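You operate a simulated robot arm through the tools that you are given. There is no shell and no other tool. Be economical: measure what you need, move in short steps, check, and stop when the job is done.

You run a simulated robot arm. Do the job below in one go: nothing can be reset, and whatever is moved stays where it is left.

Task
Put things in order on the top of the beige drawer chest. At the end: the felt pad stands on top of the brown carton (marked "BUSHES"); the small roller stands where the felt pad stood; the purple bundle from the top of the beige drawer chest is in the yellow bucket; the cardboard tube from the top of the beige drawer chest stands where the small roller stood; whatever was shut is shut again. Leave all else as you found it, and nothing knocked over.

Only the result counts: the job must be done as asked and must still hold three seconds after the hand-in. Knocking over, shifting, dropping, spilling or breaking anything else fails it.

Robot
A 7-joint arm with a two-finger parallel gripper, fixed in place. Base frame: the origin is at the foot of the arm, x ahead of it, y to its left, z up; the work surface is at about z = 0. Lengths are in m, angles in degrees, forces in N, time in s.
With the tool pointing down near the work surface it reaches from about 0.22 to 0.58 m from the base axis. Its first joint turns from -66.0 to 66.0 degrees. Payload 2.5 kg.
The TCP is the grasp point between the finger pads, 0.023 m short of the fingertips. In the tool frame z runs along the fingers and y along their closing line. Largest opening 0.094 m; finger width 0.038, thickness 0.01; the body of the gripper, 0.054 by 0.096 m, starts 0.039 m behind the TCP.
Orientation is that of the tool frame in the base frame, as a unit quaternion [w, x, y, z]. With the fingers straight down and closing along the base's y, the tool's x points along the base's -x, its y along +y and its z along -z.

Tools
- The arm moves only by the tool apply_moves. Its argument "commands" is one flat list of numbers, 7 for each row, row after row: the shift along the tool's x, y, z in cm, then the turn, a rotation vector about the tool's x, y, z in degrees, then the finger opening in cm, from 0 to 9.4. In form: [tx, ty, tz, ax, ay, az, hand, tx, ty, tz, ax, ay, az, hand, ...]. A call has 1 to 20 rows; each row is the pose to reach, as a shift and turn from the pose commanded when the call began, along the tool's axes at that moment. A row lasts 0.2 s, in which the tool goes at most 0.05 m and 8.6 degrees; a call with a longer step from one row to the next is refused whole, and so is a gripper value outside its range. Where a pose cannot be reached the arm comes as near as it can. A force on the tool above 40 N (or 10 N above the force at the start of the call, whichever is more), or a blocked arm, ends the call early, and 0.2 s more pass. The fingers move at their own pace (about 0.108 m/s each) and stop on an object; they squeeze with about 39 N. The grip force told is the motor's: it shows also when the fingers shut on nothing. Time passes only in rows, and 0.2 s behind the last, so rows that repeat a pose let the fingers close. The reply holds the time, the measured pose of the TCP, the force on the tool along the base axes, the opening and the grip force, in the units named above and with some noise, with the torque about the TCP (base axes, N m) and any sound that the robot's microphone picked up.
- Cameras (640 x 400 px; columns grow to the right, rows downward): "scene" is fixed at [0.0937, -0.3917, 0.5536]; the picture's right is [0.97, -0.26, 0.00], its down [-0.13, -0.47, -0.87] and it looks along [0.23, 0.84, -0.49] (base axes); focal length 214 px, centre (320, 200). "wrist" rides on the gripper at [0.086, 0.016, -0.075] in the tool frame; the picture's right is [-0.18, 0.98, 0.00], its down [-0.58, -0.11, -0.81] and it looks along [-0.79, -0.15, 0.59] (tool axes); focal length 243 px, centre (320, 200). There is no depth. A picture from a camera that has moved, and an enlarged one, comes with that camera's place and axes in the base frame and with its lens.
- get_image(camera): a new picture of that camera. The clock stands still meanwhile.
- enlarge(camera, box): a new picture of the part [left, top, right, bottom] of that camera's present view, enlarged. The clock stands still meanwhile.
- hand_in(): hands the job in; it is judged then, once.

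Go step by step. Nothing tells you positions but the pictures and the camera data: compare them with the known pose of the tool, close in by small moves and look again before you grip or let go. The budget is 120 turns and 68 pictures, counting those below and the enlarged ones. Unless the task says otherwise, let go and move clear before handing in, and close with one line.

The tools are called after ">>>" by a JSON object that holds its "method" and its "body". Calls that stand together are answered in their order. apply_moves: Moves the arm, as the interface text tells. Its arguments: {"type":"object","properties":{"commands":{"type":"array","items":{"type":"number"}}},"required":["commands"]} The other tools are called the same way: get_image (camera) takes a picture; enlarge (camera, box) takes an enlarged picture of a part of a camera's view; hand_in () hands the job in.

At the start:

```text
t: 0.0
position: [0.3386, 0.0262, 0.527]
ee_rot: [0.001, -0.001, 1.0, 0.001]
force: [-0.3, 0.6, -0.1]
wrist_torque: [0.0, -0.01, -0.02]
width: 0.0938
grasp_force: 0.0
```

scene: 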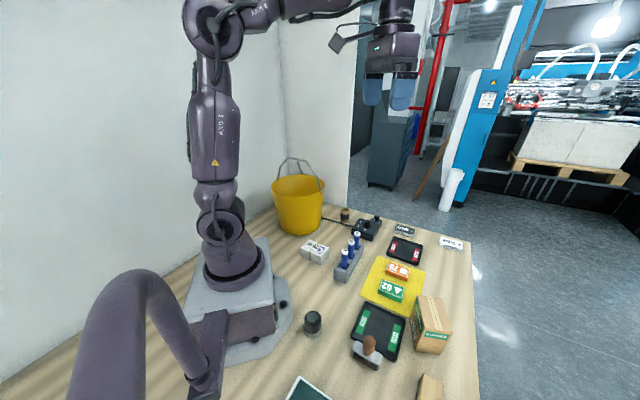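
wrist: 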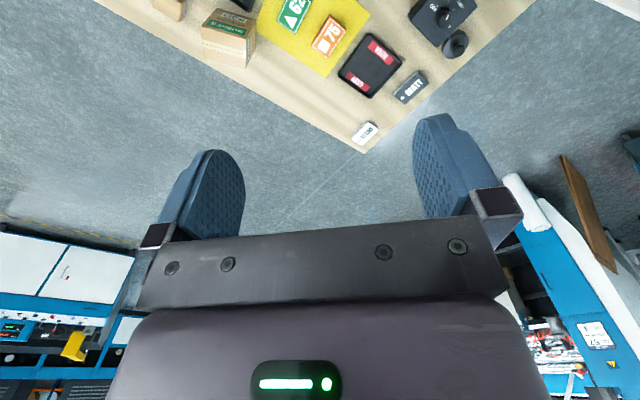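

I see a work table with a yellow bucket, cartons, trays and small items. I'll enlarge the scene to identify the chest, pad, roller, bundle and tube.

>>> {"method": "enlarge", "body": {"camera": "scene", "box": [260, 180, 480, 318]}}

>>> {"method": "enlarge", "body": {"camera": "scene", "box": [260, 270, 480, 400]}}

```text
2.90 times, centred on (370, 249) of scene
camera zoom: at [0.0937, -0.3917, 0.5536], right [0.97, -0.26, 0.0], down [-0.13, -0.47, -0.87], along [0.23, 0.84, -0.49], focal length 622 px, centre (175, 58)
```

zoom: 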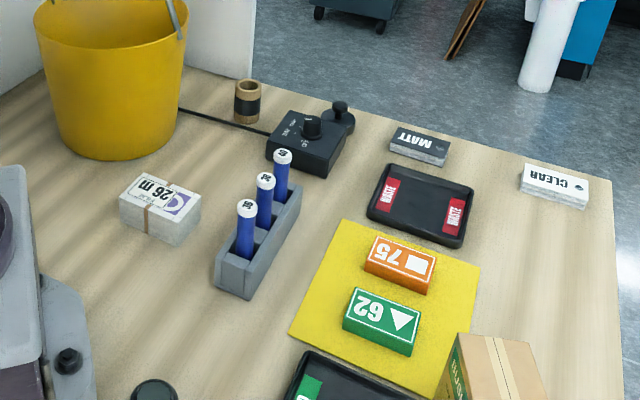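

```text
2.91 times, centred on (370, 335) of scene
camera zoom: at [0.0937, -0.3917, 0.5536], right [0.97, -0.26, 0.0], down [-0.13, -0.47, -0.87], along [0.23, 0.84, -0.49], focal length 624 px, centre (174, -193)
```

zoom: 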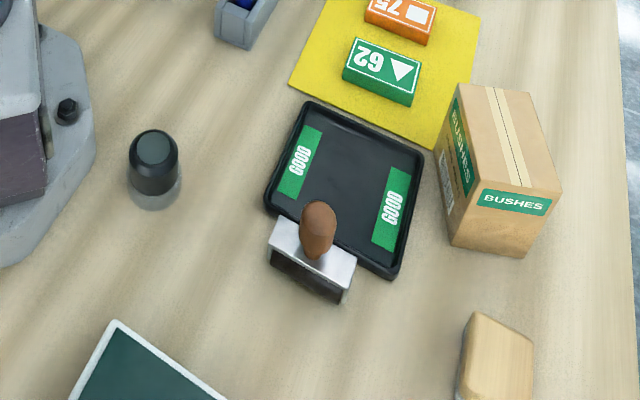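

The chest is not in the scene view, so it's probably to the right of the arm (-y). I'll turn the wrist camera toward -y and look.

>>> {"method": "apply_moves", "body": {"commands": [0, 0, 0, 0, 0, 8, 9.4, 0, 0, 0, 0, 0, 16, 9.4, 0, 0, 0, 0, 0, 24, 9.4, 0, 0, 0, 0, 0, 32, 9.4, 0, 0, 0, 0, 0, 40, 9.4, 0, 0, 0, 0, 0, 48, 9.4, 0, 0, 0, 0, 0, 56, 9.4, 0, 0, 0, 0, 0, 64, 9.4, 0, 0, 0, 0, 0, 72, 9.4, 0, 0, 0, 0, 0, 80, 9.4, 0, 0, 0, 0, 0, 88, 9.4]}}

>>> {"method": "get_image", "body": {"camera": "wrist"}}

```text
t: 2.4
position: [0.3397, 0.027, 0.5287]
ee_rot: [0.0, 0.696, 0.718, 0.001]
force: [-0.2, 0.5, -0.1]
wrist_torque: [0.02, 0.03, -0.01]
width: 0.094
grasp_force: 0.1
```

```text
63 pictures are left
camera wrist: at [0.3518, 0.1141, 0.6014], right [0.99, -0.15, 0.0], down [-0.09, -0.59, 0.81], along [-0.12, -0.8, -0.59], focal length 243 px, centre (320, 200)
```

wrist: 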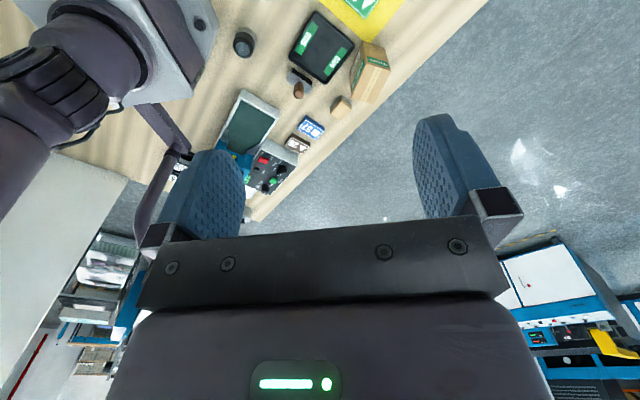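

The objects here run on toward the -y end, partly hidden by a finger. I'll turn further and look there.

>>> {"method": "apply_moves", "body": {"commands": [0, 0, 0, 0, 0, 8, 9.4, 0, 0, 0, 0, 0, 16, 9.4, 0, 0, 0, 0, 0, 24, 9.4, 0, 0, 0, 0, 0, 30, 9.4]}}

>>> {"method": "get_image", "body": {"camera": "wrist"}}

```text
t: 3.4
position: [0.3397, 0.0271, 0.5279]
ee_rot: [0.0, 0.857, 0.515, 0.001]
force: [-0.2, -0.9, -0.1]
wrist_torque: [-0.02, 0.01, 0.02]
width: 0.0939
grasp_force: 0.2
```

```text
62 pictures are left
camera wrist: at [0.3935, 0.0959, 0.6014], right [0.78, -0.62, 0.0], down [-0.37, -0.46, 0.81], along [-0.5, -0.63, -0.59], focal length 243 px, centre (320, 200)
```

wrist: 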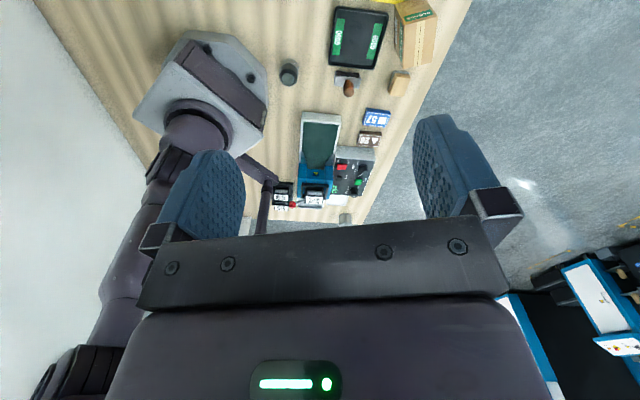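

>>> {"method": "enlarge", "body": {"camera": "wrist", "box": [240, 90, 400, 230]}}

>>> {"method": "enlarge", "body": {"camera": "scene", "box": [260, 140, 400, 230]}}

```text
2.86 times, centred on (320, 160) of wrist
camera zoom: at [0.3935, 0.0959, 0.6014], right [0.78, -0.62, 0.0], down [-0.37, -0.46, 0.81], along [-0.5, -0.63, -0.59], focal length 693 px, centre (320, 314)
```

zoom: 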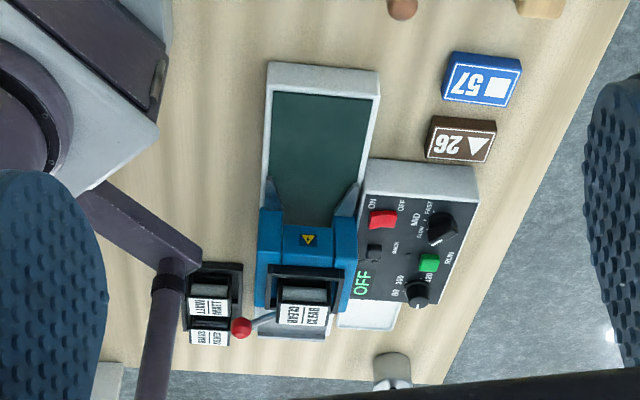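

```text
4.44 times, centred on (330, 185) of scene
camera zoom: at [0.0937, -0.3917, 0.5536], right [0.97, -0.26, 0.0], down [-0.13, -0.47, -0.87], along [0.23, 0.84, -0.49], focal length 953 px, centre (276, 267)
```

zoom: 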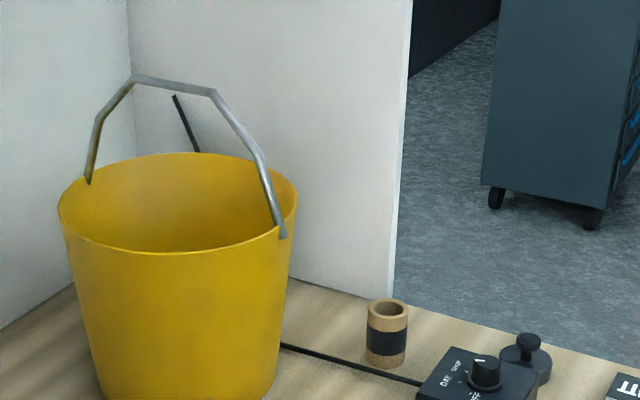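

Still no chest visible. I'll shift the camera toward -y to see the far end and beyond the table edge.

>>> {"method": "apply_moves", "body": {"commands": [-4.5, 0.5, 0, 0, 0, 0, 9.4, -9, 1, 0, 0, 0, 0, 9.4, -13.5, 1.5, 0, 0, 0, 0, 9.4, -18, 2, 0, 0, 0, 0, 9.4, -22.5, 2.5, 0, 0, 0, 0, 9.4, -26.8, 3, 0, 0, 0, 0, 9.4]}}

>>> {"method": "get_image", "body": {"camera": "wrist"}}

>>> {"method": "get_image", "body": {"camera": "scene"}}

```text
t: 4.8
position: [0.239, -0.2243, 0.528]
ee_rot: [0.0, 0.856, 0.517, 0.001]
force: [0.5, 0.0, -1.2]
wrist_torque: [0.05, -0.01, 0.02]
width: 0.0939
grasp_force: 0.0
```

```text
59 pictures are left
camera wrist: at [0.2934, -0.1551, 0.6012], right [0.78, -0.62, 0.0], down [-0.37, -0.46, 0.81], along [-0.5, -0.63, -0.59], focal length 243 px, centre (320, 200)
```

wrist: 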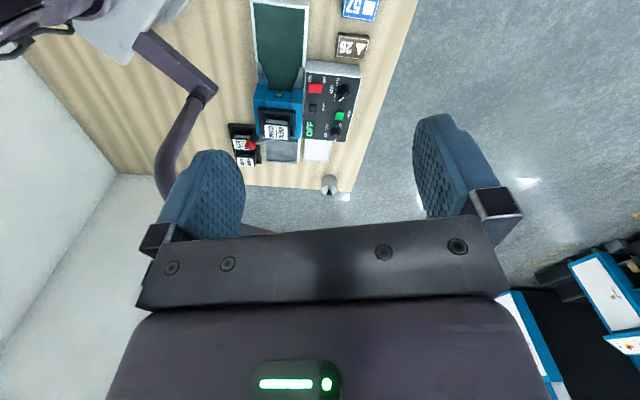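

```text
58 pictures are left
```

scene: 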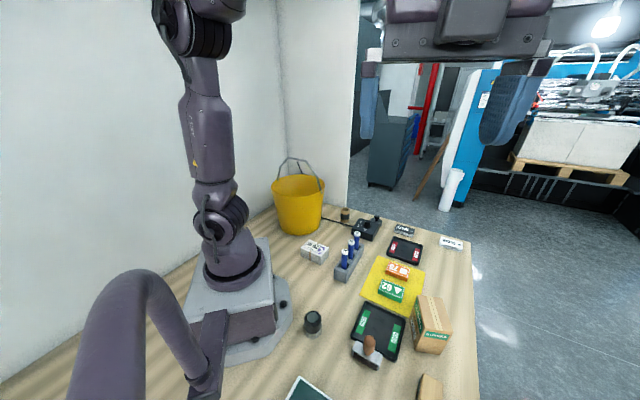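

All visible; the tabletop has no chest on this side. Now I'll swing back and look along +y, down behind and around the bucket.

>>> {"method": "apply_moves", "body": {"commands": [2.1, -0.65, 0, 0, 0, -8, 9.4, 4.2, -1.3, 0, 0, 0, -16, 9.4, 6.3, -1.95, 0, 0, 0, -24, 9.4, 8.4, -2.6, 0, 0, 0, -32, 9.4, 10.5, -3.25, 0, 0, 0, -40, 9.4, 12.6, -3.9, 0, 0, 0, -48, 9.4, 14.7, -4.55, 0, 0, 0, -56, 9.4, 16.8, -5.2, 0, 0, 0, -64, 9.4, 18.9, -5.85, 0, 0, 0, -72, 9.4, 21, -6.5, 0, 0, 0, -80, 9.4, 23.1, -7.15, 0, 0, 0, -88, 9.4, 25.2, -7.8, 0, 0, 0, -96, 9.4, 27.3, -8.45, 0, 0, 0, -104, 9.4, 29.4, -9.1, 0, 0, 0, -112, 9.4, 31.1, -9.7, 0, 0, 0, -120, 9.4]}}

>>> {"method": "apply_moves", "body": {"commands": [0, 0, 0, 0, 0, -8, 9.4, 0, 0, 0, 0, 0, -16, 9.4, 0, 0, 0, 0, 0, -24, 9.4, 0, 0, 0, 0, 0, -32, 9.4, 0, 0, 0, 0, 0, -40, 9.4, 0, 0, 0, 0, 0, -48, 9.4, 0, 0, 0, 0, 0, -56, 9.4, 0, 0, 0, 0, 0, -64, 9.4, 0, 0, 0, 0, 0, -72, 9.4, 0, 0, 0, 0, 0, -80, 9.4, 0, 0, 0, 0, 0, -88, 9.4]}}

>>> {"method": "get_image", "body": {"camera": "wrist"}}

```text
t: 8.0
position: [0.3006, 0.0963, 0.5268]
ee_rot: [0.001, -0.02, 1.0, 0.001]
force: [-0.8, 0.7, 0.8]
wrist_torque: [0.04, 0.03, 0.01]
width: 0.0941
grasp_force: 0.0
```

```text
t: 10.4
position: [0.2999, 0.0968, 0.5278]
ee_rot: [0.0, 0.708, -0.706, 0.0]
force: [0.0, -0.1, -0.9]
wrist_torque: [0.0, 0.0, -0.01]
width: 0.0939
grasp_force: 0.0
```

```text
57 pictures are left
camera wrist: at [0.2837, 0.0098, 0.6011], right [-0.98, 0.18, 0.0], down [0.11, 0.58, 0.81], along [0.15, 0.79, -0.59], focal length 243 px, centre (320, 200)
```

wrist: 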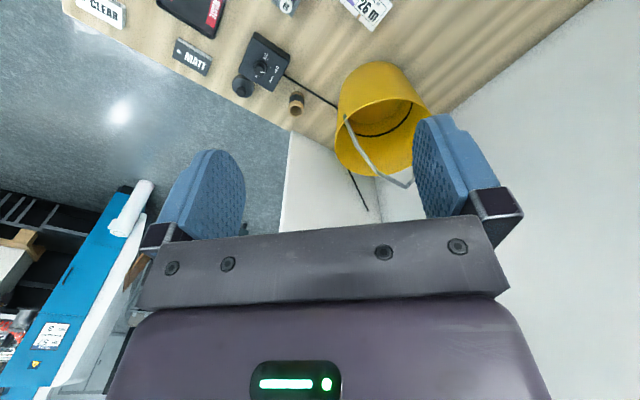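

Nothing chest-like around the bucket either. I'll tilt the tool so the camera looks straight down, for an unobstructed overview.

>>> {"method": "apply_moves", "body": {"commands": [0, 0, 0, 0, 8, 0, 9.4, 0, 0, 0, 0, 16, 0, 9.4, 0, 0, 0, 0, 24, 0, 9.4, 0, 0, 0, 0, 32, 0, 9.4, 0, 0, 0, 0, 40, 0, 9.4, 0, 0, 0, 0, 48, 0, 9.4]}}

>>> {"method": "get_image", "body": {"camera": "wrist"}}

```text
t: 11.8
position: [0.3008, 0.0969, 0.5283]
ee_rot: [-0.288, -0.645, 0.646, -0.289]
force: [0.6, -0.7, 1.1]
wrist_torque: [0.02, 0.01, 0.01]
width: 0.0941
grasp_force: 0.0
```

```text
56 pictures are left
camera wrist: at [0.2831, 0.0942, 0.6409], right [-0.98, 0.12, -0.14], down [0.11, 0.99, 0.11], along [0.15, 0.09, -0.98], focal length 243 px, centre (320, 200)
```

wrist: 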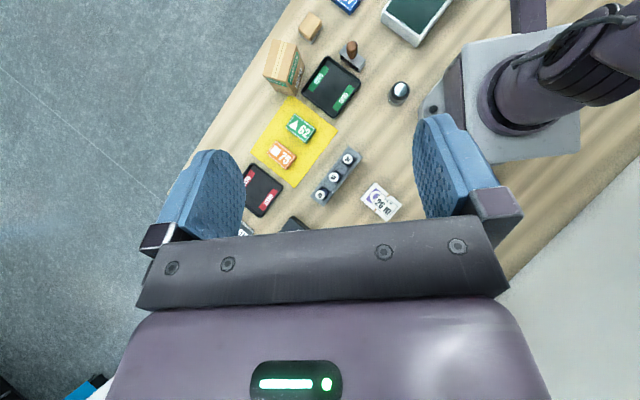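

>>> {"method": "enlarge", "body": {"camera": "wrist", "box": [230, 0, 430, 125]}}

>>> {"method": "enlarge", "body": {"camera": "wrist", "box": [230, 105, 430, 230]}}

```text
3.20 times, centred on (330, 62) of wrist
camera zoom: at [0.2831, 0.0942, 0.6409], right [-0.98, 0.12, -0.14], down [0.11, 0.99, 0.11], along [0.15, 0.09, -0.98], focal length 776 px, centre (288, 640)
```

zoom: 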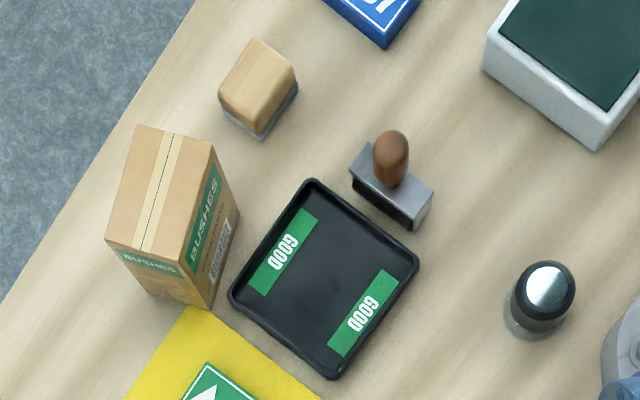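

```text
3.20 times, centred on (330, 168) of wrist
camera zoom: at [0.2831, 0.0942, 0.6409], right [-0.98, 0.12, -0.14], down [0.11, 0.99, 0.11], along [0.15, 0.09, -0.98], focal length 776 px, centre (288, 304)
```

zoom: 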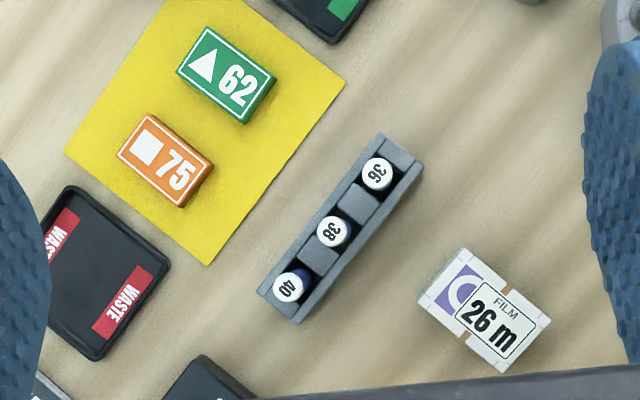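

Reading the labels: the wood block with the grey underside looks like the felt pad, the "26 m FILM" pack with the purple label the bundle, the banded tube by the bucket the cardboard tube, and the bench itself the chest top. I'll go closer to verify felt pad and roller.

>>> {"method": "apply_moves", "body": {"commands": [0, 0, 0, 0, -8, 0, 9.4, 0, 0, 0, 0, -16, 0, 9.4, 0, 0, 0, 0, -24, 0, 9.4, 0, 0, 0, 0, -32, 0, 9.4, 0, 0, 0, 0, -40, 0, 9.4, 0, 0, 0, 0, -48, 0, 9.4]}}

>>> {"method": "apply_moves", "body": {"commands": [0.9, 0, 1, 0, 0, 8.5, 9.4, 1.9, 0, 2, 0, 0, 17, 9.4, 2.8, 0, 3, 0, 0, 25.5, 9.4, 3.7, 0, 4, 0, 0, 34, 9.4, 4.7, 0, 5, 0, 0, 42.5, 9.4, 5.6, 0, 6, 0, 0, 51, 9.4, 6.5, 0, 7, 0, 0, 59.5, 9.4, 7.5, 0, 8, 0, 0, 68, 9.4, 8.4, 0, 9, 0, 0, 76.5, 9.4, 9.4, 0, 10, 0, 0, 85, 9.4, 10.3, 0, 11, 0, 0, 93.5, 9.4, 11.2, 0, 12, 0, 0, 102, 9.4, 12.2, 0, 13, 0, 0, 110.5, 9.4, 13.1, 0, 14, 0, 0, 119, 9.4, 14, 0, 15, 0, 0, 127.5, 9.4, 15, 0, 16, 0, 0, 136, 9.4, 15.9, 0, 17, 0, 0, 144.5, 9.4, 16.8, 0, 18, 0, 0, 153, 9.4, 17.8, 0, 19, 0, 0, 161.5, 9.4, 18.7, 0, 20, 0, 0, 170, 9.4]}}

>>> {"method": "get_image", "body": {"camera": "wrist"}}

```text
t: 13.2
position: [0.2999, 0.0953, 0.5273]
ee_rot: [-0.002, 0.708, -0.707, -0.001]
force: [0.1, 0.4, 0.6]
wrist_torque: [0.0, -0.01, -0.02]
width: 0.0939
grasp_force: 0.1
```

```text
t: 17.4
position: [0.3004, -0.092, 0.3269]
ee_rot: [0.001, 0.644, 0.765, 0.0]
force: [0.1, 0.2, -0.1]
wrist_torque: [0.0, -0.02, -0.01]
width: 0.0942
grasp_force: 0.1
```

```text
53 pictures are left
camera wrist: at [0.3009, -0.0025, 0.4006], right [1.0, -0.01, 0.0], down [-0.01, -0.59, 0.81], along [-0.01, -0.81, -0.59], focal length 243 px, centre (320, 200)
```

wrist: 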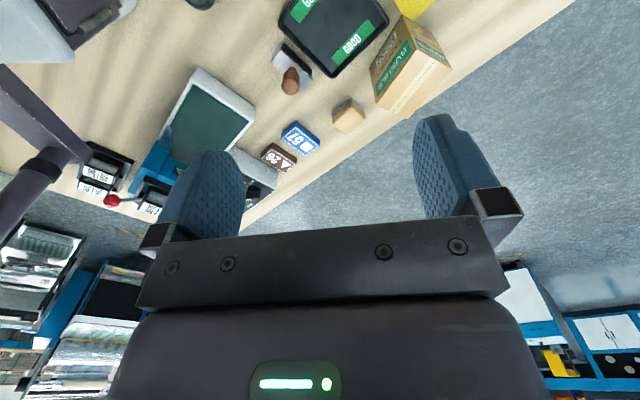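

>>> {"method": "enlarge", "body": {"camera": "wrist", "box": [250, 0, 460, 140]}}

```text
2.86 times, centred on (355, 70) of wrist
camera zoom: at [0.3009, -0.0025, 0.4006], right [1.0, -0.01, 0.0], down [-0.01, -0.59, 0.81], along [-0.01, -0.81, -0.59], focal length 693 px, centre (220, 571)
```

zoom: 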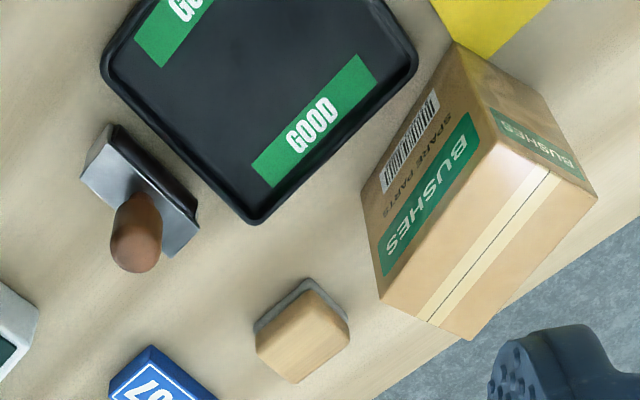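

The felt pad (wood with grey felt underside) is clear. I need to decide which item is the roller: the knob-handled one or the dark cylinder, so I enlarge both.

>>> {"method": "enlarge", "body": {"camera": "scene", "box": [340, 325, 400, 375]}}

>>> {"method": "enlarge", "body": {"camera": "scene", "box": [290, 300, 340, 345]}}

```text
8.00 times, centred on (370, 350) of scene
camera zoom: at [0.0937, -0.3917, 0.5536], right [0.97, -0.26, 0.0], down [-0.13, -0.47, -0.87], along [0.23, 0.84, -0.49], focal length 1716 px, centre (-80, -1000)
```

zoom: 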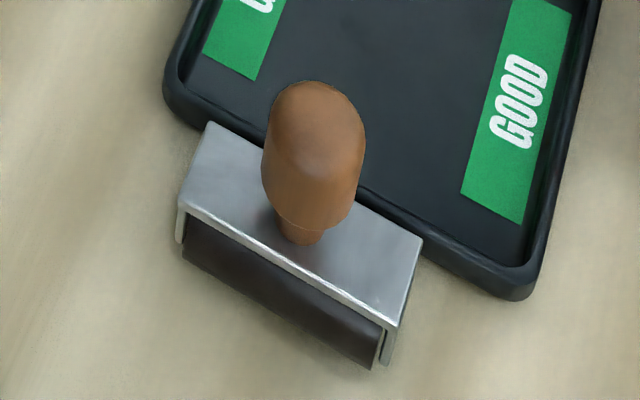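

```text
8.89 times, centred on (315, 322) of scene
camera zoom: at [0.0937, -0.3917, 0.5536], right [0.97, -0.26, 0.0], down [-0.13, -0.47, -0.87], along [0.23, 0.84, -0.49], focal length 1906 px, centre (364, -889)
```

zoom: 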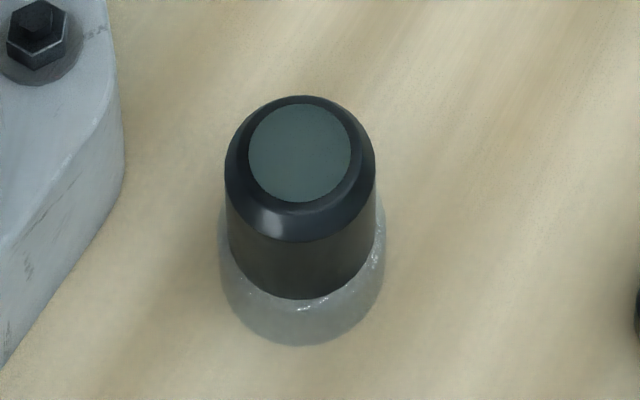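

The knob-handled bracket is clearly a roller, and the dark cylinder is a loupe to be left alone. Estimates: felt pad at about (0.35,-0.27), carton top centre (0.417,-0.171) at z≈0.097, roller knob (0.259,-0.176) with its top at z≈0.086. Next I take a close view of the felt pad.

>>> {"method": "apply_moves", "body": {"commands": [-2.7, -0.5, 2.5, 0, 0, -7, 9.4, -5.4, -1, 5, 0, 0, -14, 9.4, -8.1, -1.5, 7.5, 0, 0, -21, 9.4, -10.8, -2, 10, 0, 0, -28, 9.4, -13.6, -2.4, 12.7, 0, 0, -36, 9.4]}}

>>> {"method": "get_image", "body": {"camera": "wrist"}}

```text
t: 18.6
position: [0.3009, -0.2295, 0.2011]
ee_rot: [0.001, 0.374, 0.928, 0.0]
force: [-0.3, -0.1, 0.6]
wrist_torque: [-0.03, 0.01, 0.03]
width: 0.0941
grasp_force: 0.1
```

```text
49 pictures are left
camera wrist: at [0.2495, -0.1566, 0.2747], right [0.81, 0.58, 0.0], down [0.34, -0.48, 0.81], along [0.47, -0.66, -0.59], focal length 243 px, centre (320, 200)
```

wrist: 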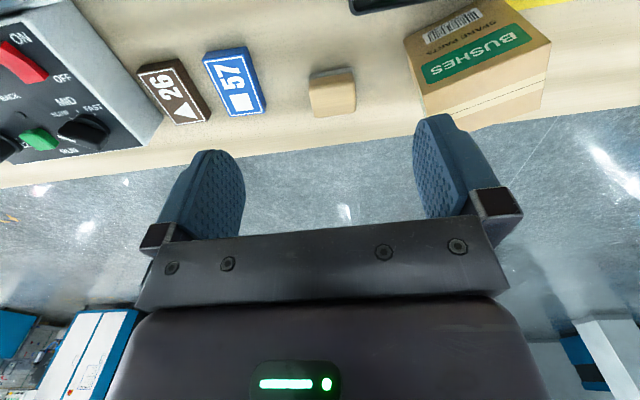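

>>> {"method": "enlarge", "body": {"camera": "wrist", "box": [280, 40, 400, 135]}}

```text
4.21 times, centred on (340, 88) of wrist
camera zoom: at [0.2495, -0.1566, 0.2747], right [0.81, 0.58, 0.0], down [0.34, -0.48, 0.81], along [0.47, -0.66, -0.59], focal length 1022 px, centre (236, 674)
```

zoom: 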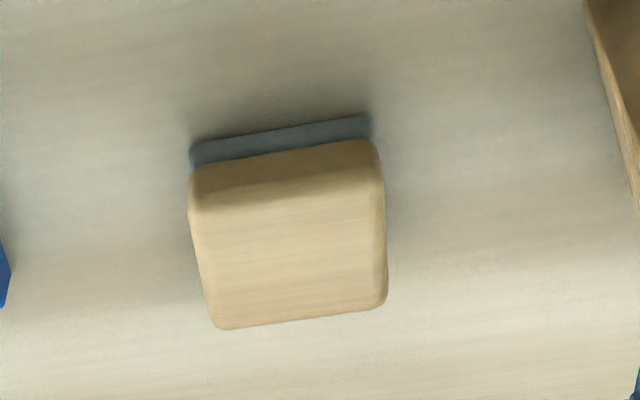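

Felt pad is about 4.8 × 3.6 × 3 cm, centred near (0.351,-0.274), and its long edge lies along the closing line. I'll hover above it and check.

>>> {"method": "apply_moves", "body": {"commands": [-3.4, 0.1, 1, 0, 0, -1, 8, -6.7, 0.3, 3, 0, 0, -2, 8, -6.7, 0.3, 7, 0, 0, -2, 8, -6.7, 0.3, 11.6, 0, 0, -2, 8]}}

>>> {"method": "get_image", "body": {"camera": "wrist"}}

```text
t: 19.6
position: [0.3517, -0.2742, 0.0828]
ee_rot: [0.001, 0.358, 0.934, 0.001]
force: [-0.4, 0.7, -0.4]
wrist_torque: [0.02, 0.0, 0.03]
width: 0.08
grasp_force: 0.1
```

```text
47 pictures are left
camera wrist: at [0.2983, -0.2029, 0.157], right [0.79, 0.61, 0.0], down [0.36, -0.47, 0.81], along [0.49, -0.64, -0.59], focal length 243 px, centre (320, 200)
```

wrist: 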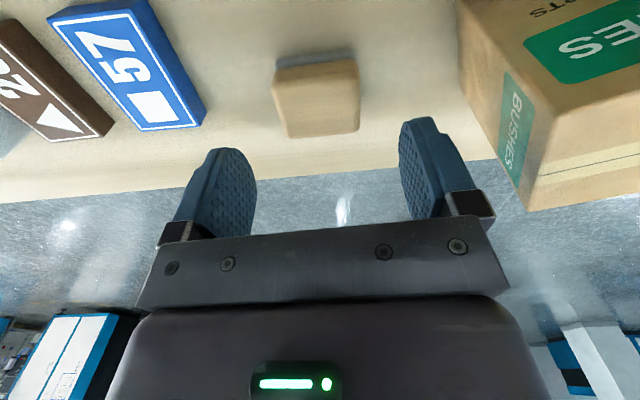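

Aligned well: block centre about (0.350,-0.272), top at about 0.03. Descending and gripping.

>>> {"method": "apply_moves", "body": {"commands": [0.2, 0, 2.5, 0, 0, 0, 8, 0.2, 0, 5.4, 0, 0, 0, 8, 0.2, 0, 5.4, 0, 0, 0, 5, 0.2, 0, 5.4, 0, 0, 0, 3, 0.2, 0, 5.4, 0, 0, 0, 3]}}

```text
t: 20.8
position: [0.3494, -0.2711, 0.0307]
ee_rot: [0.0, 0.357, 0.934, 0.001]
force: [0.4, -0.7, 0.4]
wrist_torque: [-0.04, -0.08, 0.04]
width: 0.0495
grasp_force: 38.7
```

Gripped (4.95 cm wide). Lifting clear.

>>> {"method": "apply_moves", "body": {"commands": [0, 0, -1, 0, 0, 0, 3, 0, 0, -5, 0, 0, 0, 3, 0, 0, -10, 0, 0, 0, 3, 0, 0, -15, 0, 0, 0, 3]}}

>>> {"method": "get_image", "body": {"camera": "scene"}}

>>> {"method": "get_image", "body": {"camera": "wrist"}}

```text
t: 21.8
position: [0.3509, -0.272, 0.1815]
ee_rot: [0.001, 0.358, 0.934, 0.0]
force: [-0.7, 0.2, -1.0]
wrist_torque: [0.02, 0.01, 0.02]
width: 0.0495
grasp_force: 39.2
```

```text
46 pictures are left
```

scene: 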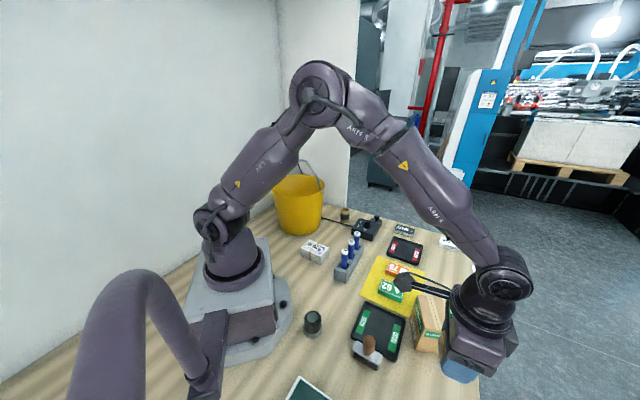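

```text
45 pictures are left
camera wrist: at [0.2969, -0.2018, 0.2549], right [0.79, 0.61, 0.0], down [0.36, -0.47, 0.81], along [0.49, -0.64, -0.59], focal length 243 px, centre (320, 200)
```

wrist: 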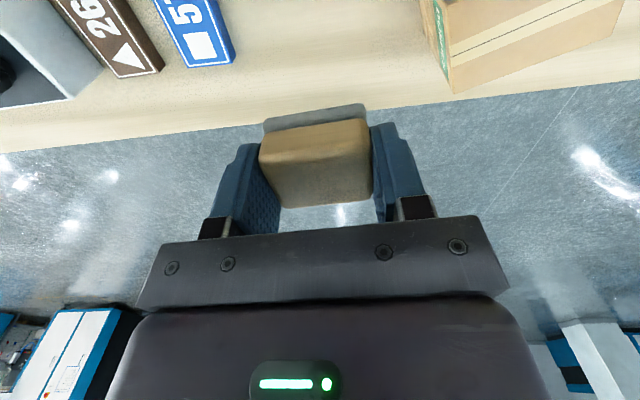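

Felt pad is held level. Moving over the carton centre (0.417,-0.171) and turning about 15° to align with it.

>>> {"method": "apply_moves", "body": {"commands": [0.5, 3, -0.5, 0, 0, -4, 3, 0.9, 6, -0.5, 0, 0, -8, 3, 1.4, 9, -0.5, 0, 0, -12, 3, 1.8, 11.9, -0.5, 0, 0, -15, 3]}}

>>> {"method": "get_image", "body": {"camera": "wrist"}}

>>> {"method": "enlarge", "body": {"camera": "scene", "box": [370, 260, 530, 400]}}

```text
t: 22.8
position: [0.4151, -0.1708, 0.186]
ee_rot: [0.0, 0.234, 0.972, 0.0]
force: [0.5, -1.1, -0.5]
wrist_torque: [-0.01, 0.01, 0.0]
width: 0.0494
grasp_force: 39.2
```

```text
44 pictures are left
camera wrist: at [0.3452, -0.1166, 0.2597], right [0.61, 0.79, 0.0], down [0.47, -0.36, 0.81], along [0.64, -0.49, -0.59], focal length 243 px, centre (320, 200)
```

wrist: 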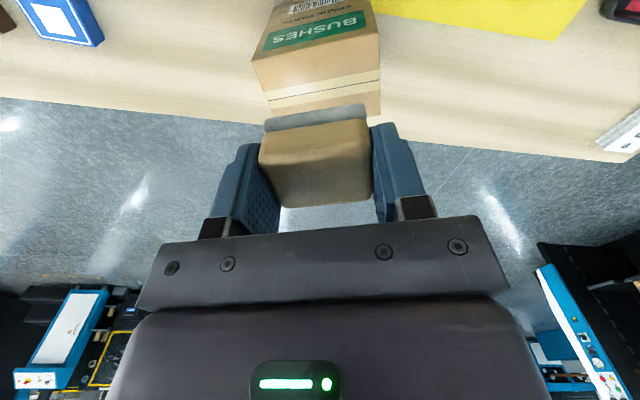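

```text
2.86 times, centred on (450, 330) of scene
camera zoom: at [0.0937, -0.3917, 0.5536], right [0.97, -0.26, 0.0], down [-0.13, -0.47, -0.87], along [0.23, 0.84, -0.49], focal length 613 px, centre (-51, -171)
```

zoom: 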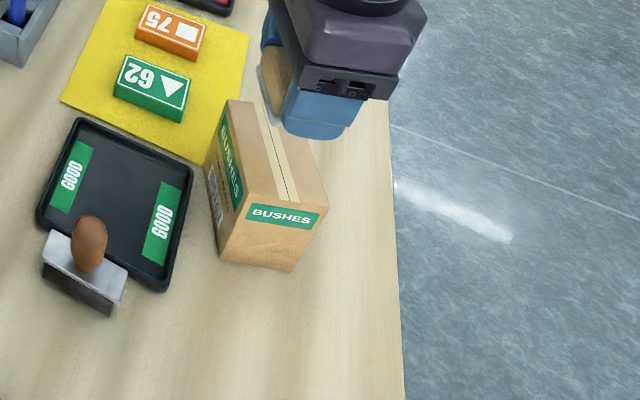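

Carton top centre recomputed at (0.4165,-0.171), matching the tool. Lowering onto it gently.

>>> {"method": "apply_moves", "body": {"commands": [0, 0, 2.5, 0, 0, 0, 3, 0, 0, 4.5, 0, 0, 0, 3, 0, 0, 5.2, 0, 0, 0, 3]}}

>>> {"method": "get_image", "body": {"camera": "wrist"}}

>>> {"method": "enlarge", "body": {"camera": "scene", "box": [390, 260, 490, 360]}}

```text
t: 23.6
position: [0.4162, -0.1708, 0.1332]
ee_rot: [0.001, 0.232, 0.973, 0.001]
force: [0.0, -0.2, -1.5]
wrist_torque: [0.03, 0.01, 0.0]
width: 0.0495
grasp_force: 39.3
```

```text
42 pictures are left
camera wrist: at [0.3452, -0.1166, 0.2068], right [0.61, 0.79, 0.0], down [0.47, -0.36, 0.81], along [0.64, -0.49, -0.59], focal length 243 px, centre (320, 200)
```

wrist: 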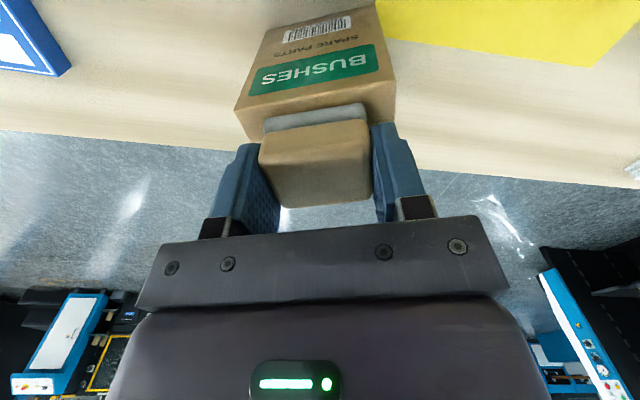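

```text
4.00 times, centred on (440, 310) of scene
camera zoom: at [0.0937, -0.3917, 0.5536], right [0.97, -0.26, 0.0], down [-0.13, -0.47, -0.87], along [0.23, 0.84, -0.49], focal length 858 px, centre (-160, -240)
```

zoom: 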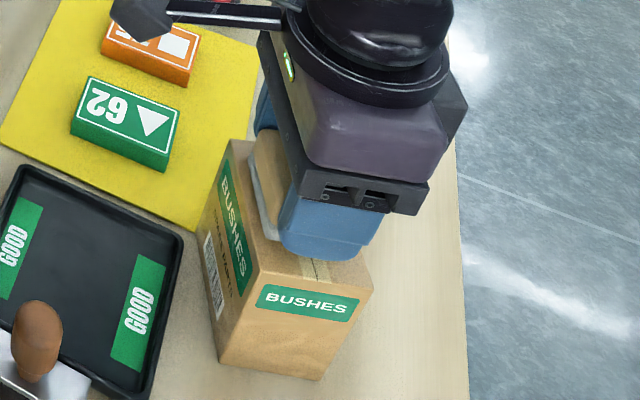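

About half a centimetre left. Lowering in small steps and watching the force.

>>> {"method": "apply_moves", "body": {"commands": [0, 0, 0.2, 0, 0, 0, 3, 0, 0, 0.35, 0, 0, 0, 3]}}

>>> {"method": "apply_moves", "body": {"commands": [0, 0, 0.15, 0, 0, 0, 3]}}

```text
t: 24.2
position: [0.4172, -0.1711, 0.1315]
ee_rot: [0.003, 0.233, 0.972, 0.0]
force: [-4.8, 2.6, 24.8]
wrist_torque: [0.92, 0.32, 0.11]
width: 0.0498
grasp_force: 39.0
```

```text
t: 24.6
position: [0.416, -0.1722, 0.1295]
ee_rot: [0.004, 0.232, 0.973, -0.001]
force: [-3.4, 2.3, 35.4]
wrist_torque: [0.99, 0.11, 0.1]
width: 0.0494
grasp_force: 39.1
```

Contact made. I relieve the pressure, then open slowly and rise.

>>> {"method": "apply_moves", "body": {"commands": [0, 0, -0.3, 0, 0, 0, 3, 0, 0, -0.3, 0, 0, 0, 5.2, 0, 0, -0.3, 0, 0, 0, 6.5, 0, 0, -0.3, 0, 0, 0, 8, 0, 0, -0.3, 0, 0, 0, 8, 0, 0, -3, 0, 0, 0, 8, 0, 0, -7, 0, 0, 0, 8, 0, 0, -11, 0, 0, 0, 8]}}

>>> {"method": "get_image", "body": {"camera": "wrist"}}

```text
t: 26.4
position: [0.4141, -0.1703, 0.2384]
ee_rot: [0.001, 0.232, 0.973, 0.001]
force: [0.3, -0.5, -1.0]
wrist_torque: [-0.01, 0.05, 0.02]
width: 0.0803
grasp_force: 0.0
```

```text
40 pictures are left
camera wrist: at [0.3446, -0.1162, 0.3124], right [0.61, 0.79, 0.0], down [0.47, -0.36, 0.81], along [0.64, -0.49, -0.59], focal length 243 px, centre (320, 200)
```

wrist: 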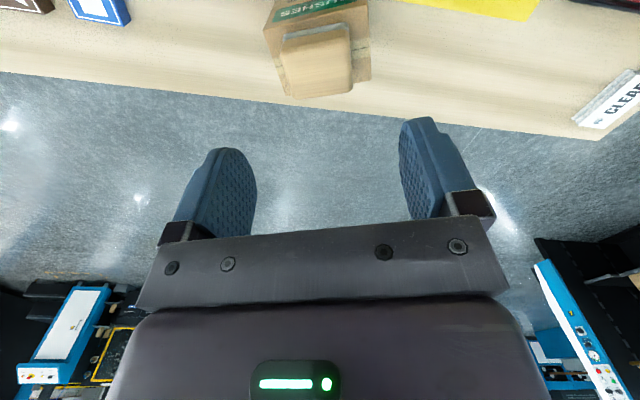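

Felt pad stands centred on the carton. Next the roller: hover above its knob at (0.259,-0.176).

>>> {"method": "apply_moves", "body": {"commands": [3.4, -1.9, 0, 0, 0, 6.5, 8, 6.8, -3.8, 0, 0, 0, 13, 8, 10.2, -5.6, 3, 0, 0, 19.5, 8, 13.6, -7.5, 6, 0, 0, 26, 8, 13.6, -7.5, 7.8, 0, 0, 26, 8]}}

>>> {"method": "get_image", "body": {"camera": "wrist"}}

>>> {"method": "enlarge", "body": {"camera": "scene", "box": [300, 260, 500, 400]}}

```text
t: 27.6
position: [0.2592, -0.1773, 0.1605]
ee_rot: [0.001, 0.446, 0.895, 0.001]
force: [-0.4, -0.3, -0.2]
wrist_torque: [0.02, 0.04, 0.01]
width: 0.0802
grasp_force: 0.0
```

```text
39 pictures are left
camera wrist: at [0.2205, -0.0975, 0.2345], right [0.9, 0.44, 0.0], down [0.26, -0.53, 0.81], along [0.36, -0.72, -0.59], focal length 243 px, centre (320, 200)
```

wrist: 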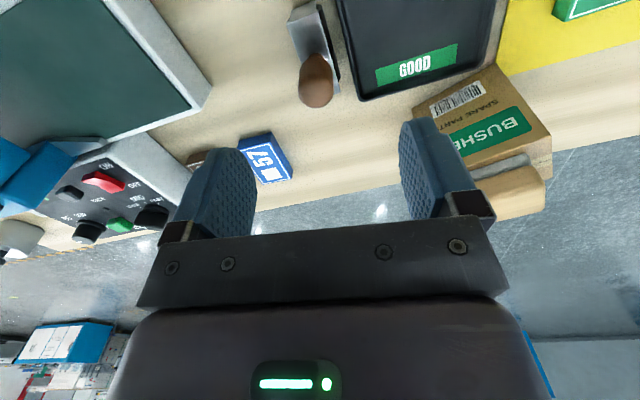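

```text
2.86 times, centred on (400, 330) of scene
camera zoom: at [0.0937, -0.3917, 0.5536], right [0.97, -0.26, 0.0], down [-0.13, -0.47, -0.87], along [0.23, 0.84, -0.49], focal length 613 px, centre (91, -171)
```

zoom: 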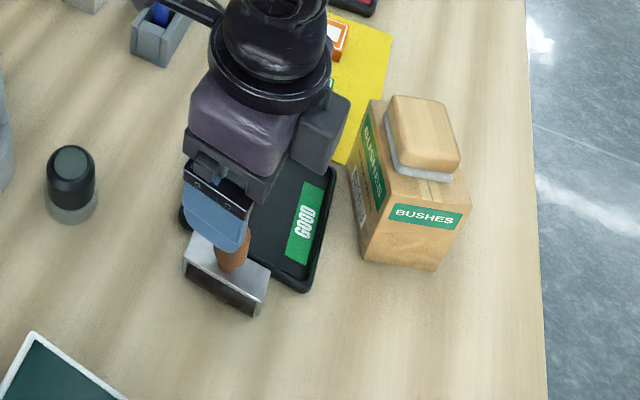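

Knob centre confirmed near (0.256,-0.175). Descending to z≈0.07 and gripping it.

>>> {"method": "apply_moves", "body": {"commands": [0.2, -0.15, 4, 0, 0, 0, 7, 0.2, -0.15, 7.5, 0, 0, 0, 7, 0.2, -0.15, 9, 0, 0, 0, 7]}}

>>> {"method": "enlarge", "body": {"camera": "scene", "box": [320, 300, 440, 390]}}

>>> {"method": "get_image", "body": {"camera": "wrist"}}

```text
t: 28.4
position: [0.2595, -0.176, 0.0706]
ee_rot: [0.002, 0.446, 0.895, 0.001]
force: [0.0, 0.5, -0.7]
wrist_torque: [0.03, 0.01, 0.0]
width: 0.07
grasp_force: 0.1
```

```text
4.44 times, centred on (380, 345) of scene
camera zoom: at [0.0937, -0.3917, 0.5536], right [0.97, -0.26, 0.0], down [-0.13, -0.47, -0.87], along [0.23, 0.84, -0.49], focal length 953 px, centre (53, -444)
```

zoom: 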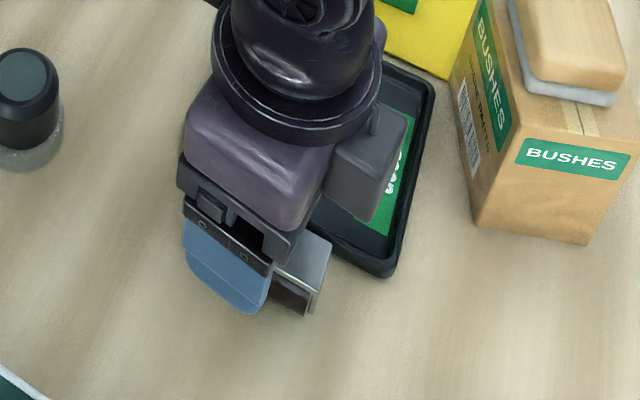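

```text
36 pictures are left
camera wrist: at [0.2189, -0.0968, 0.1443], right [0.9, 0.45, 0.0], down [0.26, -0.53, 0.81], along [0.36, -0.72, -0.59], focal length 243 px, centre (320, 200)
```

wrist: 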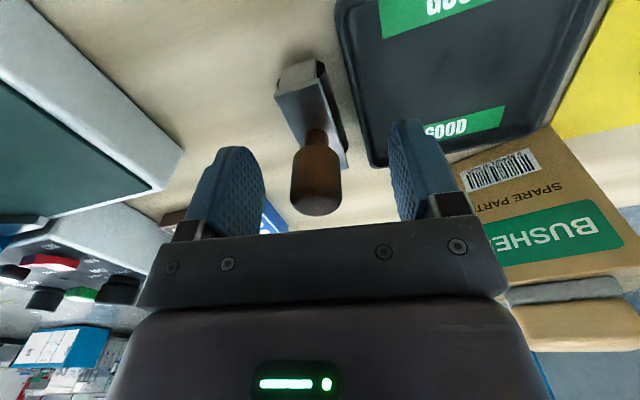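

The knob is between the pads at TCP height. Closing and then lifting.

>>> {"method": "apply_moves", "body": {"commands": [0, 0, 0, 0, 0, 0, 4.5, 0, 0, 0, 0, 0, 0, 2, 0, 0, 0, 0, 0, 0, 1.5, 0, 0, 0, 0, 0, 0, 1.5]}}

>>> {"method": "apply_moves", "body": {"commands": [0, 0, -1, 0, 0, 0, 1.5, 0, 0, -5, 0, 0, 0, 1.5, 0, 0, -10, 0, 0, 0, 1.5]}}

>>> {"method": "get_image", "body": {"camera": "wrist"}}

```text
t: 29.4
position: [0.2569, -0.1773, 0.0706]
ee_rot: [0.0, 0.446, 0.895, 0.0]
force: [-1.1, -0.2, -0.1]
wrist_torque: [0.07, 0.01, 0.0]
width: 0.024
grasp_force: 38.9
```

```text
t: 30.2
position: [0.2599, -0.1762, 0.1697]
ee_rot: [0.0, 0.445, 0.895, 0.0]
force: [-0.3, 0.9, -2.2]
wrist_torque: [0.02, 0.01, 0.04]
width: 0.0242
grasp_force: 38.9
```

```text
35 pictures are left
camera wrist: at [0.2195, -0.0966, 0.2431], right [0.9, 0.45, 0.0], down [0.26, -0.53, 0.81], along [0.36, -0.72, -0.59], focal length 243 px, centre (320, 200)
```

wrist: 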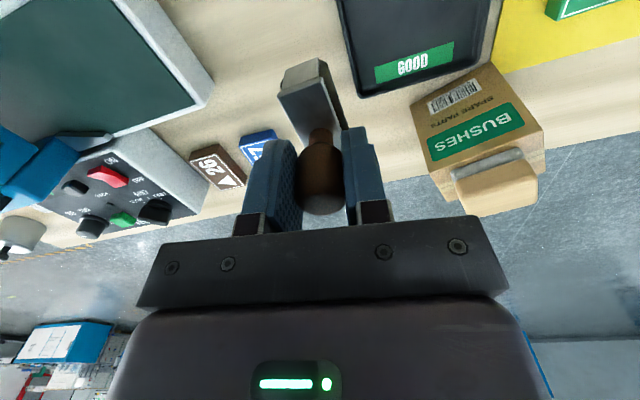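

Roller is held upright. Carrying it to the felt pad's old spot (0.350,-0.272) and lowering most of the way.

>>> {"method": "apply_moves", "body": {"commands": [-3.3, 0.4, 0, 0, 0, 0, 1.5, -6.6, 0.8, 0, 0, 0, 0, 1.5, -9.9, 1.1, 0, 0, 0, 0, 1.5, -13.1, 1.5, 0, 0, 0, 0, 1.5, -13.1, 1.5, 4, 0, 0, 0, 1.5, -13.1, 1.5, 7.5, 0, 0, 0, 1.5, -13.1, 1.5, 9.2, 0, 0, 0, 1.5]}}

>>> {"method": "get_image", "body": {"camera": "wrist"}}

```text
t: 31.8
position: [0.3496, -0.2709, 0.0791]
ee_rot: [0.001, 0.445, 0.896, 0.001]
force: [-0.2, -0.3, -1.6]
wrist_torque: [0.02, 0.03, 0.0]
width: 0.024
grasp_force: 39.4
```

```text
34 pictures are left
camera wrist: at [0.3099, -0.1917, 0.1522], right [0.9, 0.45, 0.0], down [0.26, -0.53, 0.81], along [0.36, -0.72, -0.59], focal length 243 px, centre (320, 200)
```

wrist: 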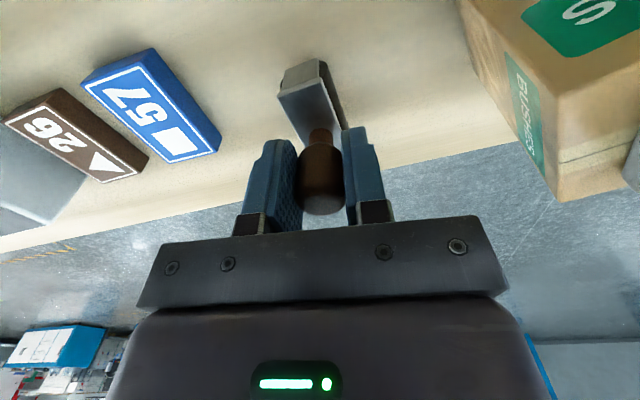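

Clear of neighbours. Lowering the last 8 mm.

>>> {"method": "apply_moves", "body": {"commands": [0, 0, 0.35, 0, 0, 0, 1.5, 0, 0, 0.6, 0, 0, 0, 1.5]}}

>>> {"method": "apply_moves", "body": {"commands": [0, 0, 0.15, 0, 0, 0, 1.5]}}

```text
t: 32.4
position: [0.3495, -0.2703, 0.0738]
ee_rot: [0.001, 0.445, 0.896, 0.001]
force: [0.3, -0.4, -2.9]
wrist_torque: [0.01, 0.0, -0.02]
width: 0.0239
grasp_force: 38.9
```

```text
t: 32.8
position: [0.3477, -0.2719, 0.0715]
ee_rot: [0.002, 0.444, 0.896, 0.0]
force: [-0.5, 0.6, -2.0]
wrist_torque: [0.04, 0.02, -0.01]
width: 0.0241
grasp_force: 39.2
```

>>> {"method": "apply_moves", "body": {"commands": [0, 0, 0.15, 0, 0, 0, 1.5]}}

```text
t: 33.2
position: [0.3498, -0.2722, 0.0705]
ee_rot: [0.001, 0.445, 0.895, 0.001]
force: [-2.2, 2.3, 12.9]
wrist_torque: [0.4, 0.5, 0.0]
width: 0.0239
grasp_force: 38.9
```

Contact at the same height as at pick-up. Releasing and rising.

>>> {"method": "apply_moves", "body": {"commands": [0, 0, -0.1, 0, 0, 0, 2.6, 0, 0, -0.1, 0, 0, 0, 4, 0, 0, -0.1, 0, 0, 0, 6, 0, 0, -0.1, 0, 0, 0, 6, 0, 0, -4, 0, 0, 0, 6, 0, 0, -8, 0, 0, 0, 6, 0, 0, -12, 0, 0, 0, 6, 0, 0, -16, 0, 0, 0, 6]}}

>>> {"method": "get_image", "body": {"camera": "wrist"}}

>>> {"method": "enlarge", "body": {"camera": "scene", "box": [260, 165, 480, 275]}}

```text
t: 35.0
position: [0.3486, -0.2712, 0.2293]
ee_rot: [0.0, 0.445, 0.896, 0.0]
force: [-0.3, -0.8, 0.4]
wrist_torque: [-0.06, 0.0, 0.01]
width: 0.0598
grasp_force: 0.0
```

```text
33 pictures are left
camera wrist: at [0.3089, -0.1917, 0.3033], right [0.9, 0.45, 0.0], down [0.26, -0.53, 0.81], along [0.36, -0.72, -0.59], focal length 243 px, centre (320, 200)
```

wrist: 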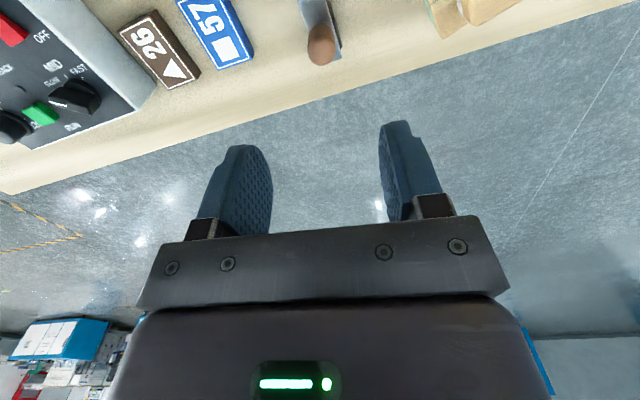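

```text
2.91 times, centred on (370, 220) of scene
camera zoom: at [0.0937, -0.3917, 0.5536], right [0.97, -0.26, 0.0], down [-0.13, -0.47, -0.87], along [0.23, 0.84, -0.49], focal length 624 px, centre (174, 142)
```

zoom: 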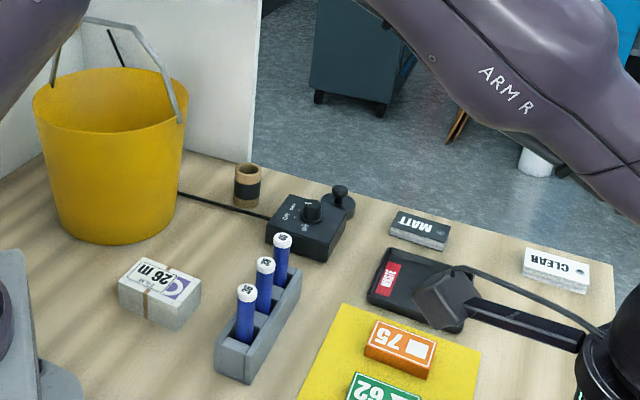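

Roller stands on the felt pad's former spot. Now over to the tube, estimated near (0.41,0.344), about 6 cm high; I'll hover short of it and look.

>>> {"method": "apply_moves", "body": {"commands": [3.75, 2.65, -1, 0, 0, -7.75, 7, 7.5, 5.3, -2, 0, 0, -15.5, 7, 11.25, 7.95, -2, 0, 0, -23.25, 7, 15, 10.6, -2, 0, 0, -31, 7, 18.75, 13.25, -2, 0, 0, -38.75, 7, 22.5, 15.9, -2, 0, 0, -46.5, 7, 26.25, 18.55, -2, 0, 0, -54.25, 7, 30, 21.2, -2, 0, 0, -62, 7, 33.75, 23.85, -2, 0, 0, -69.75, 7, 37.5, 26.5, -2, 0, 0, -77.5, 7, 41.25, 29.15, -1, 0, 0, -85.25, 7, 45, 31.8, 0, 0, 0, -93, 7]}}

>>> {"method": "get_image", "body": {"camera": "wrist"}}

```text
t: 37.6
position: [0.3301, 0.2795, 0.2291]
ee_rot: [0.001, -0.344, 0.939, 0.0]
force: [1.0, 0.3, -0.2]
wrist_torque: [-0.01, -0.01, 0.0]
width: 0.0698
grasp_force: 0.1
```

```text
31 pictures are left
camera wrist: at [0.2534, 0.2373, 0.3028], right [-0.49, 0.87, 0.0], down [0.51, 0.29, 0.81], along [0.7, 0.4, -0.59], focal length 243 px, centre (320, 200)
```

wrist: 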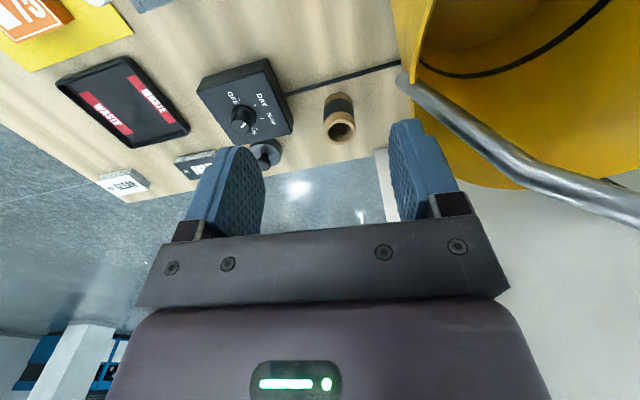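

Tube is at (0.402,0.351). The bucket handle is close to the camera bracket, so I'll turn the hand about 25° to swing the camera away, then hover over the tube.

>>> {"method": "apply_moves", "body": {"commands": [-3.4, 0.3, 0, 0, 0, -8, 7, -6.8, 0.6, 0, 0, 0, -16, 7, -10.1, 0.8, 0, 0, 0, -25, 7]}}

```text
refused: row 3 steps farther than a row can; nothing moved
```

>>> {"method": "apply_moves", "body": {"commands": [-3.4, 0.3, 0, 0, 0, -8, 7, -6.8, 0.6, 0, 0, 0, -16, 7, -10.1, 0.8, 0, 0, 0, -24, 7, -10.1, 0.8, 4.5, 0, 0, -25, 7, -10.1, 0.8, 9, 0, 0, -25, 7, -10.1, 0.8, 12.5, 0, 0, -25, 7]}}

>>> {"method": "get_image", "body": {"camera": "wrist"}}

>>> {"method": "enlarge", "body": {"camera": "scene", "box": [260, 140, 440, 255]}}

```text
t: 39.0
position: [0.4029, 0.3507, 0.1045]
ee_rot: [0.001, -0.538, 0.843, 0.0]
force: [-0.6, 0.3, 0.0]
wrist_torque: [0.02, -0.01, 0.02]
width: 0.07
grasp_force: 0.0
```

```text
30 pictures are left
camera wrist: at [0.3512, 0.2803, 0.1773], right [-0.81, 0.58, 0.0], down [0.34, 0.48, 0.81], along [0.47, 0.66, -0.59], focal length 243 px, centre (320, 200)
```

wrist: 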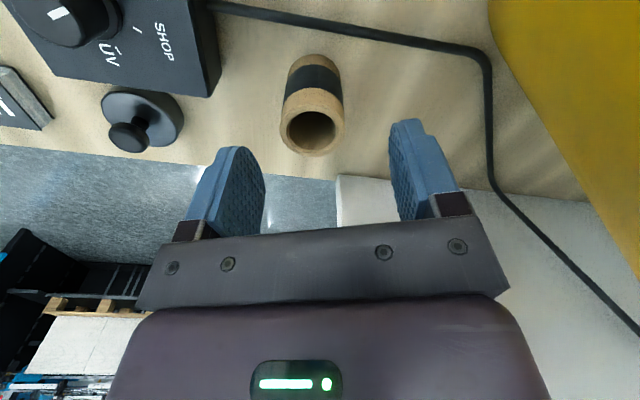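

```text
3.48 times, centred on (350, 198) of scene
camera zoom: at [0.0937, -0.3917, 0.5536], right [0.97, -0.26, 0.0], down [-0.13, -0.47, -0.87], along [0.23, 0.84, -0.49], focal length 746 px, centre (216, 209)
```

zoom: 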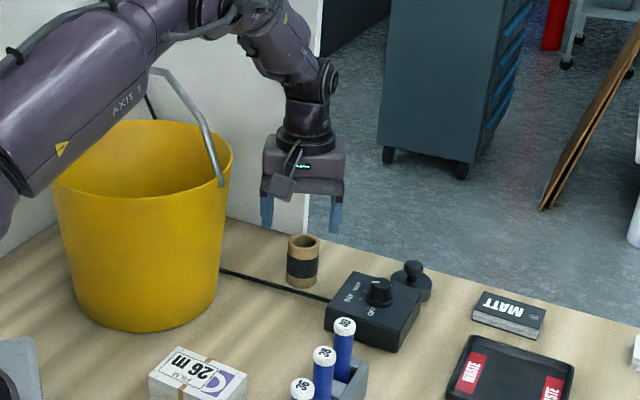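

Tube at (0.406,0.350). The cable runs nearby on the table, so I'll grip a bit high (tips about 2 cm up) with a narrower opening.

>>> {"method": "apply_moves", "body": {"commands": [0, -0.25, 2, 0, 0, 0, 6.2, 0, -0.25, 4.5, 0, 0, 0, 6.2, 0, -0.25, 6.2, 0, 0, 0, 6.2, 0, -0.25, 6.2, 0, 0, 0, 4.5, 0, -0.25, 6.2, 0, 0, 0, 3.2, 0, -0.25, 6.2, 0, 0, 0, 3.2]}}

>>> {"method": "get_image", "body": {"camera": "wrist"}}

```text
t: 40.4
position: [0.4043, 0.3495, 0.0422]
ee_rot: [0.002, -0.538, 0.843, 0.0]
force: [2.2, 0.1, 0.4]
wrist_torque: [0.06, -0.07, 0.01]
width: 0.0367
grasp_force: 39.8
```

```text
28 pictures are left
camera wrist: at [0.3535, 0.2792, 0.1161], right [-0.81, 0.58, 0.0], down [0.34, 0.48, 0.81], along [0.47, 0.66, -0.59], focal length 243 px, centre (320, 200)
```

wrist: 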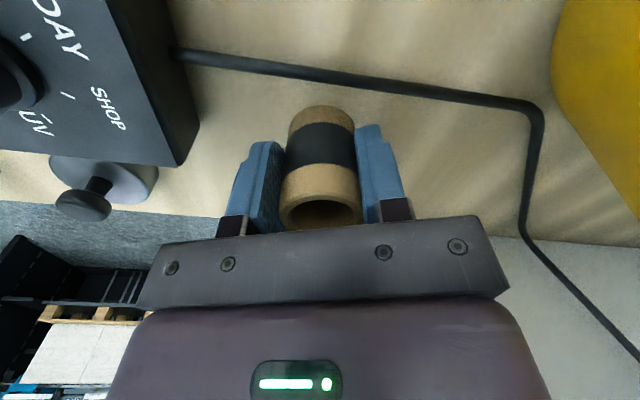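

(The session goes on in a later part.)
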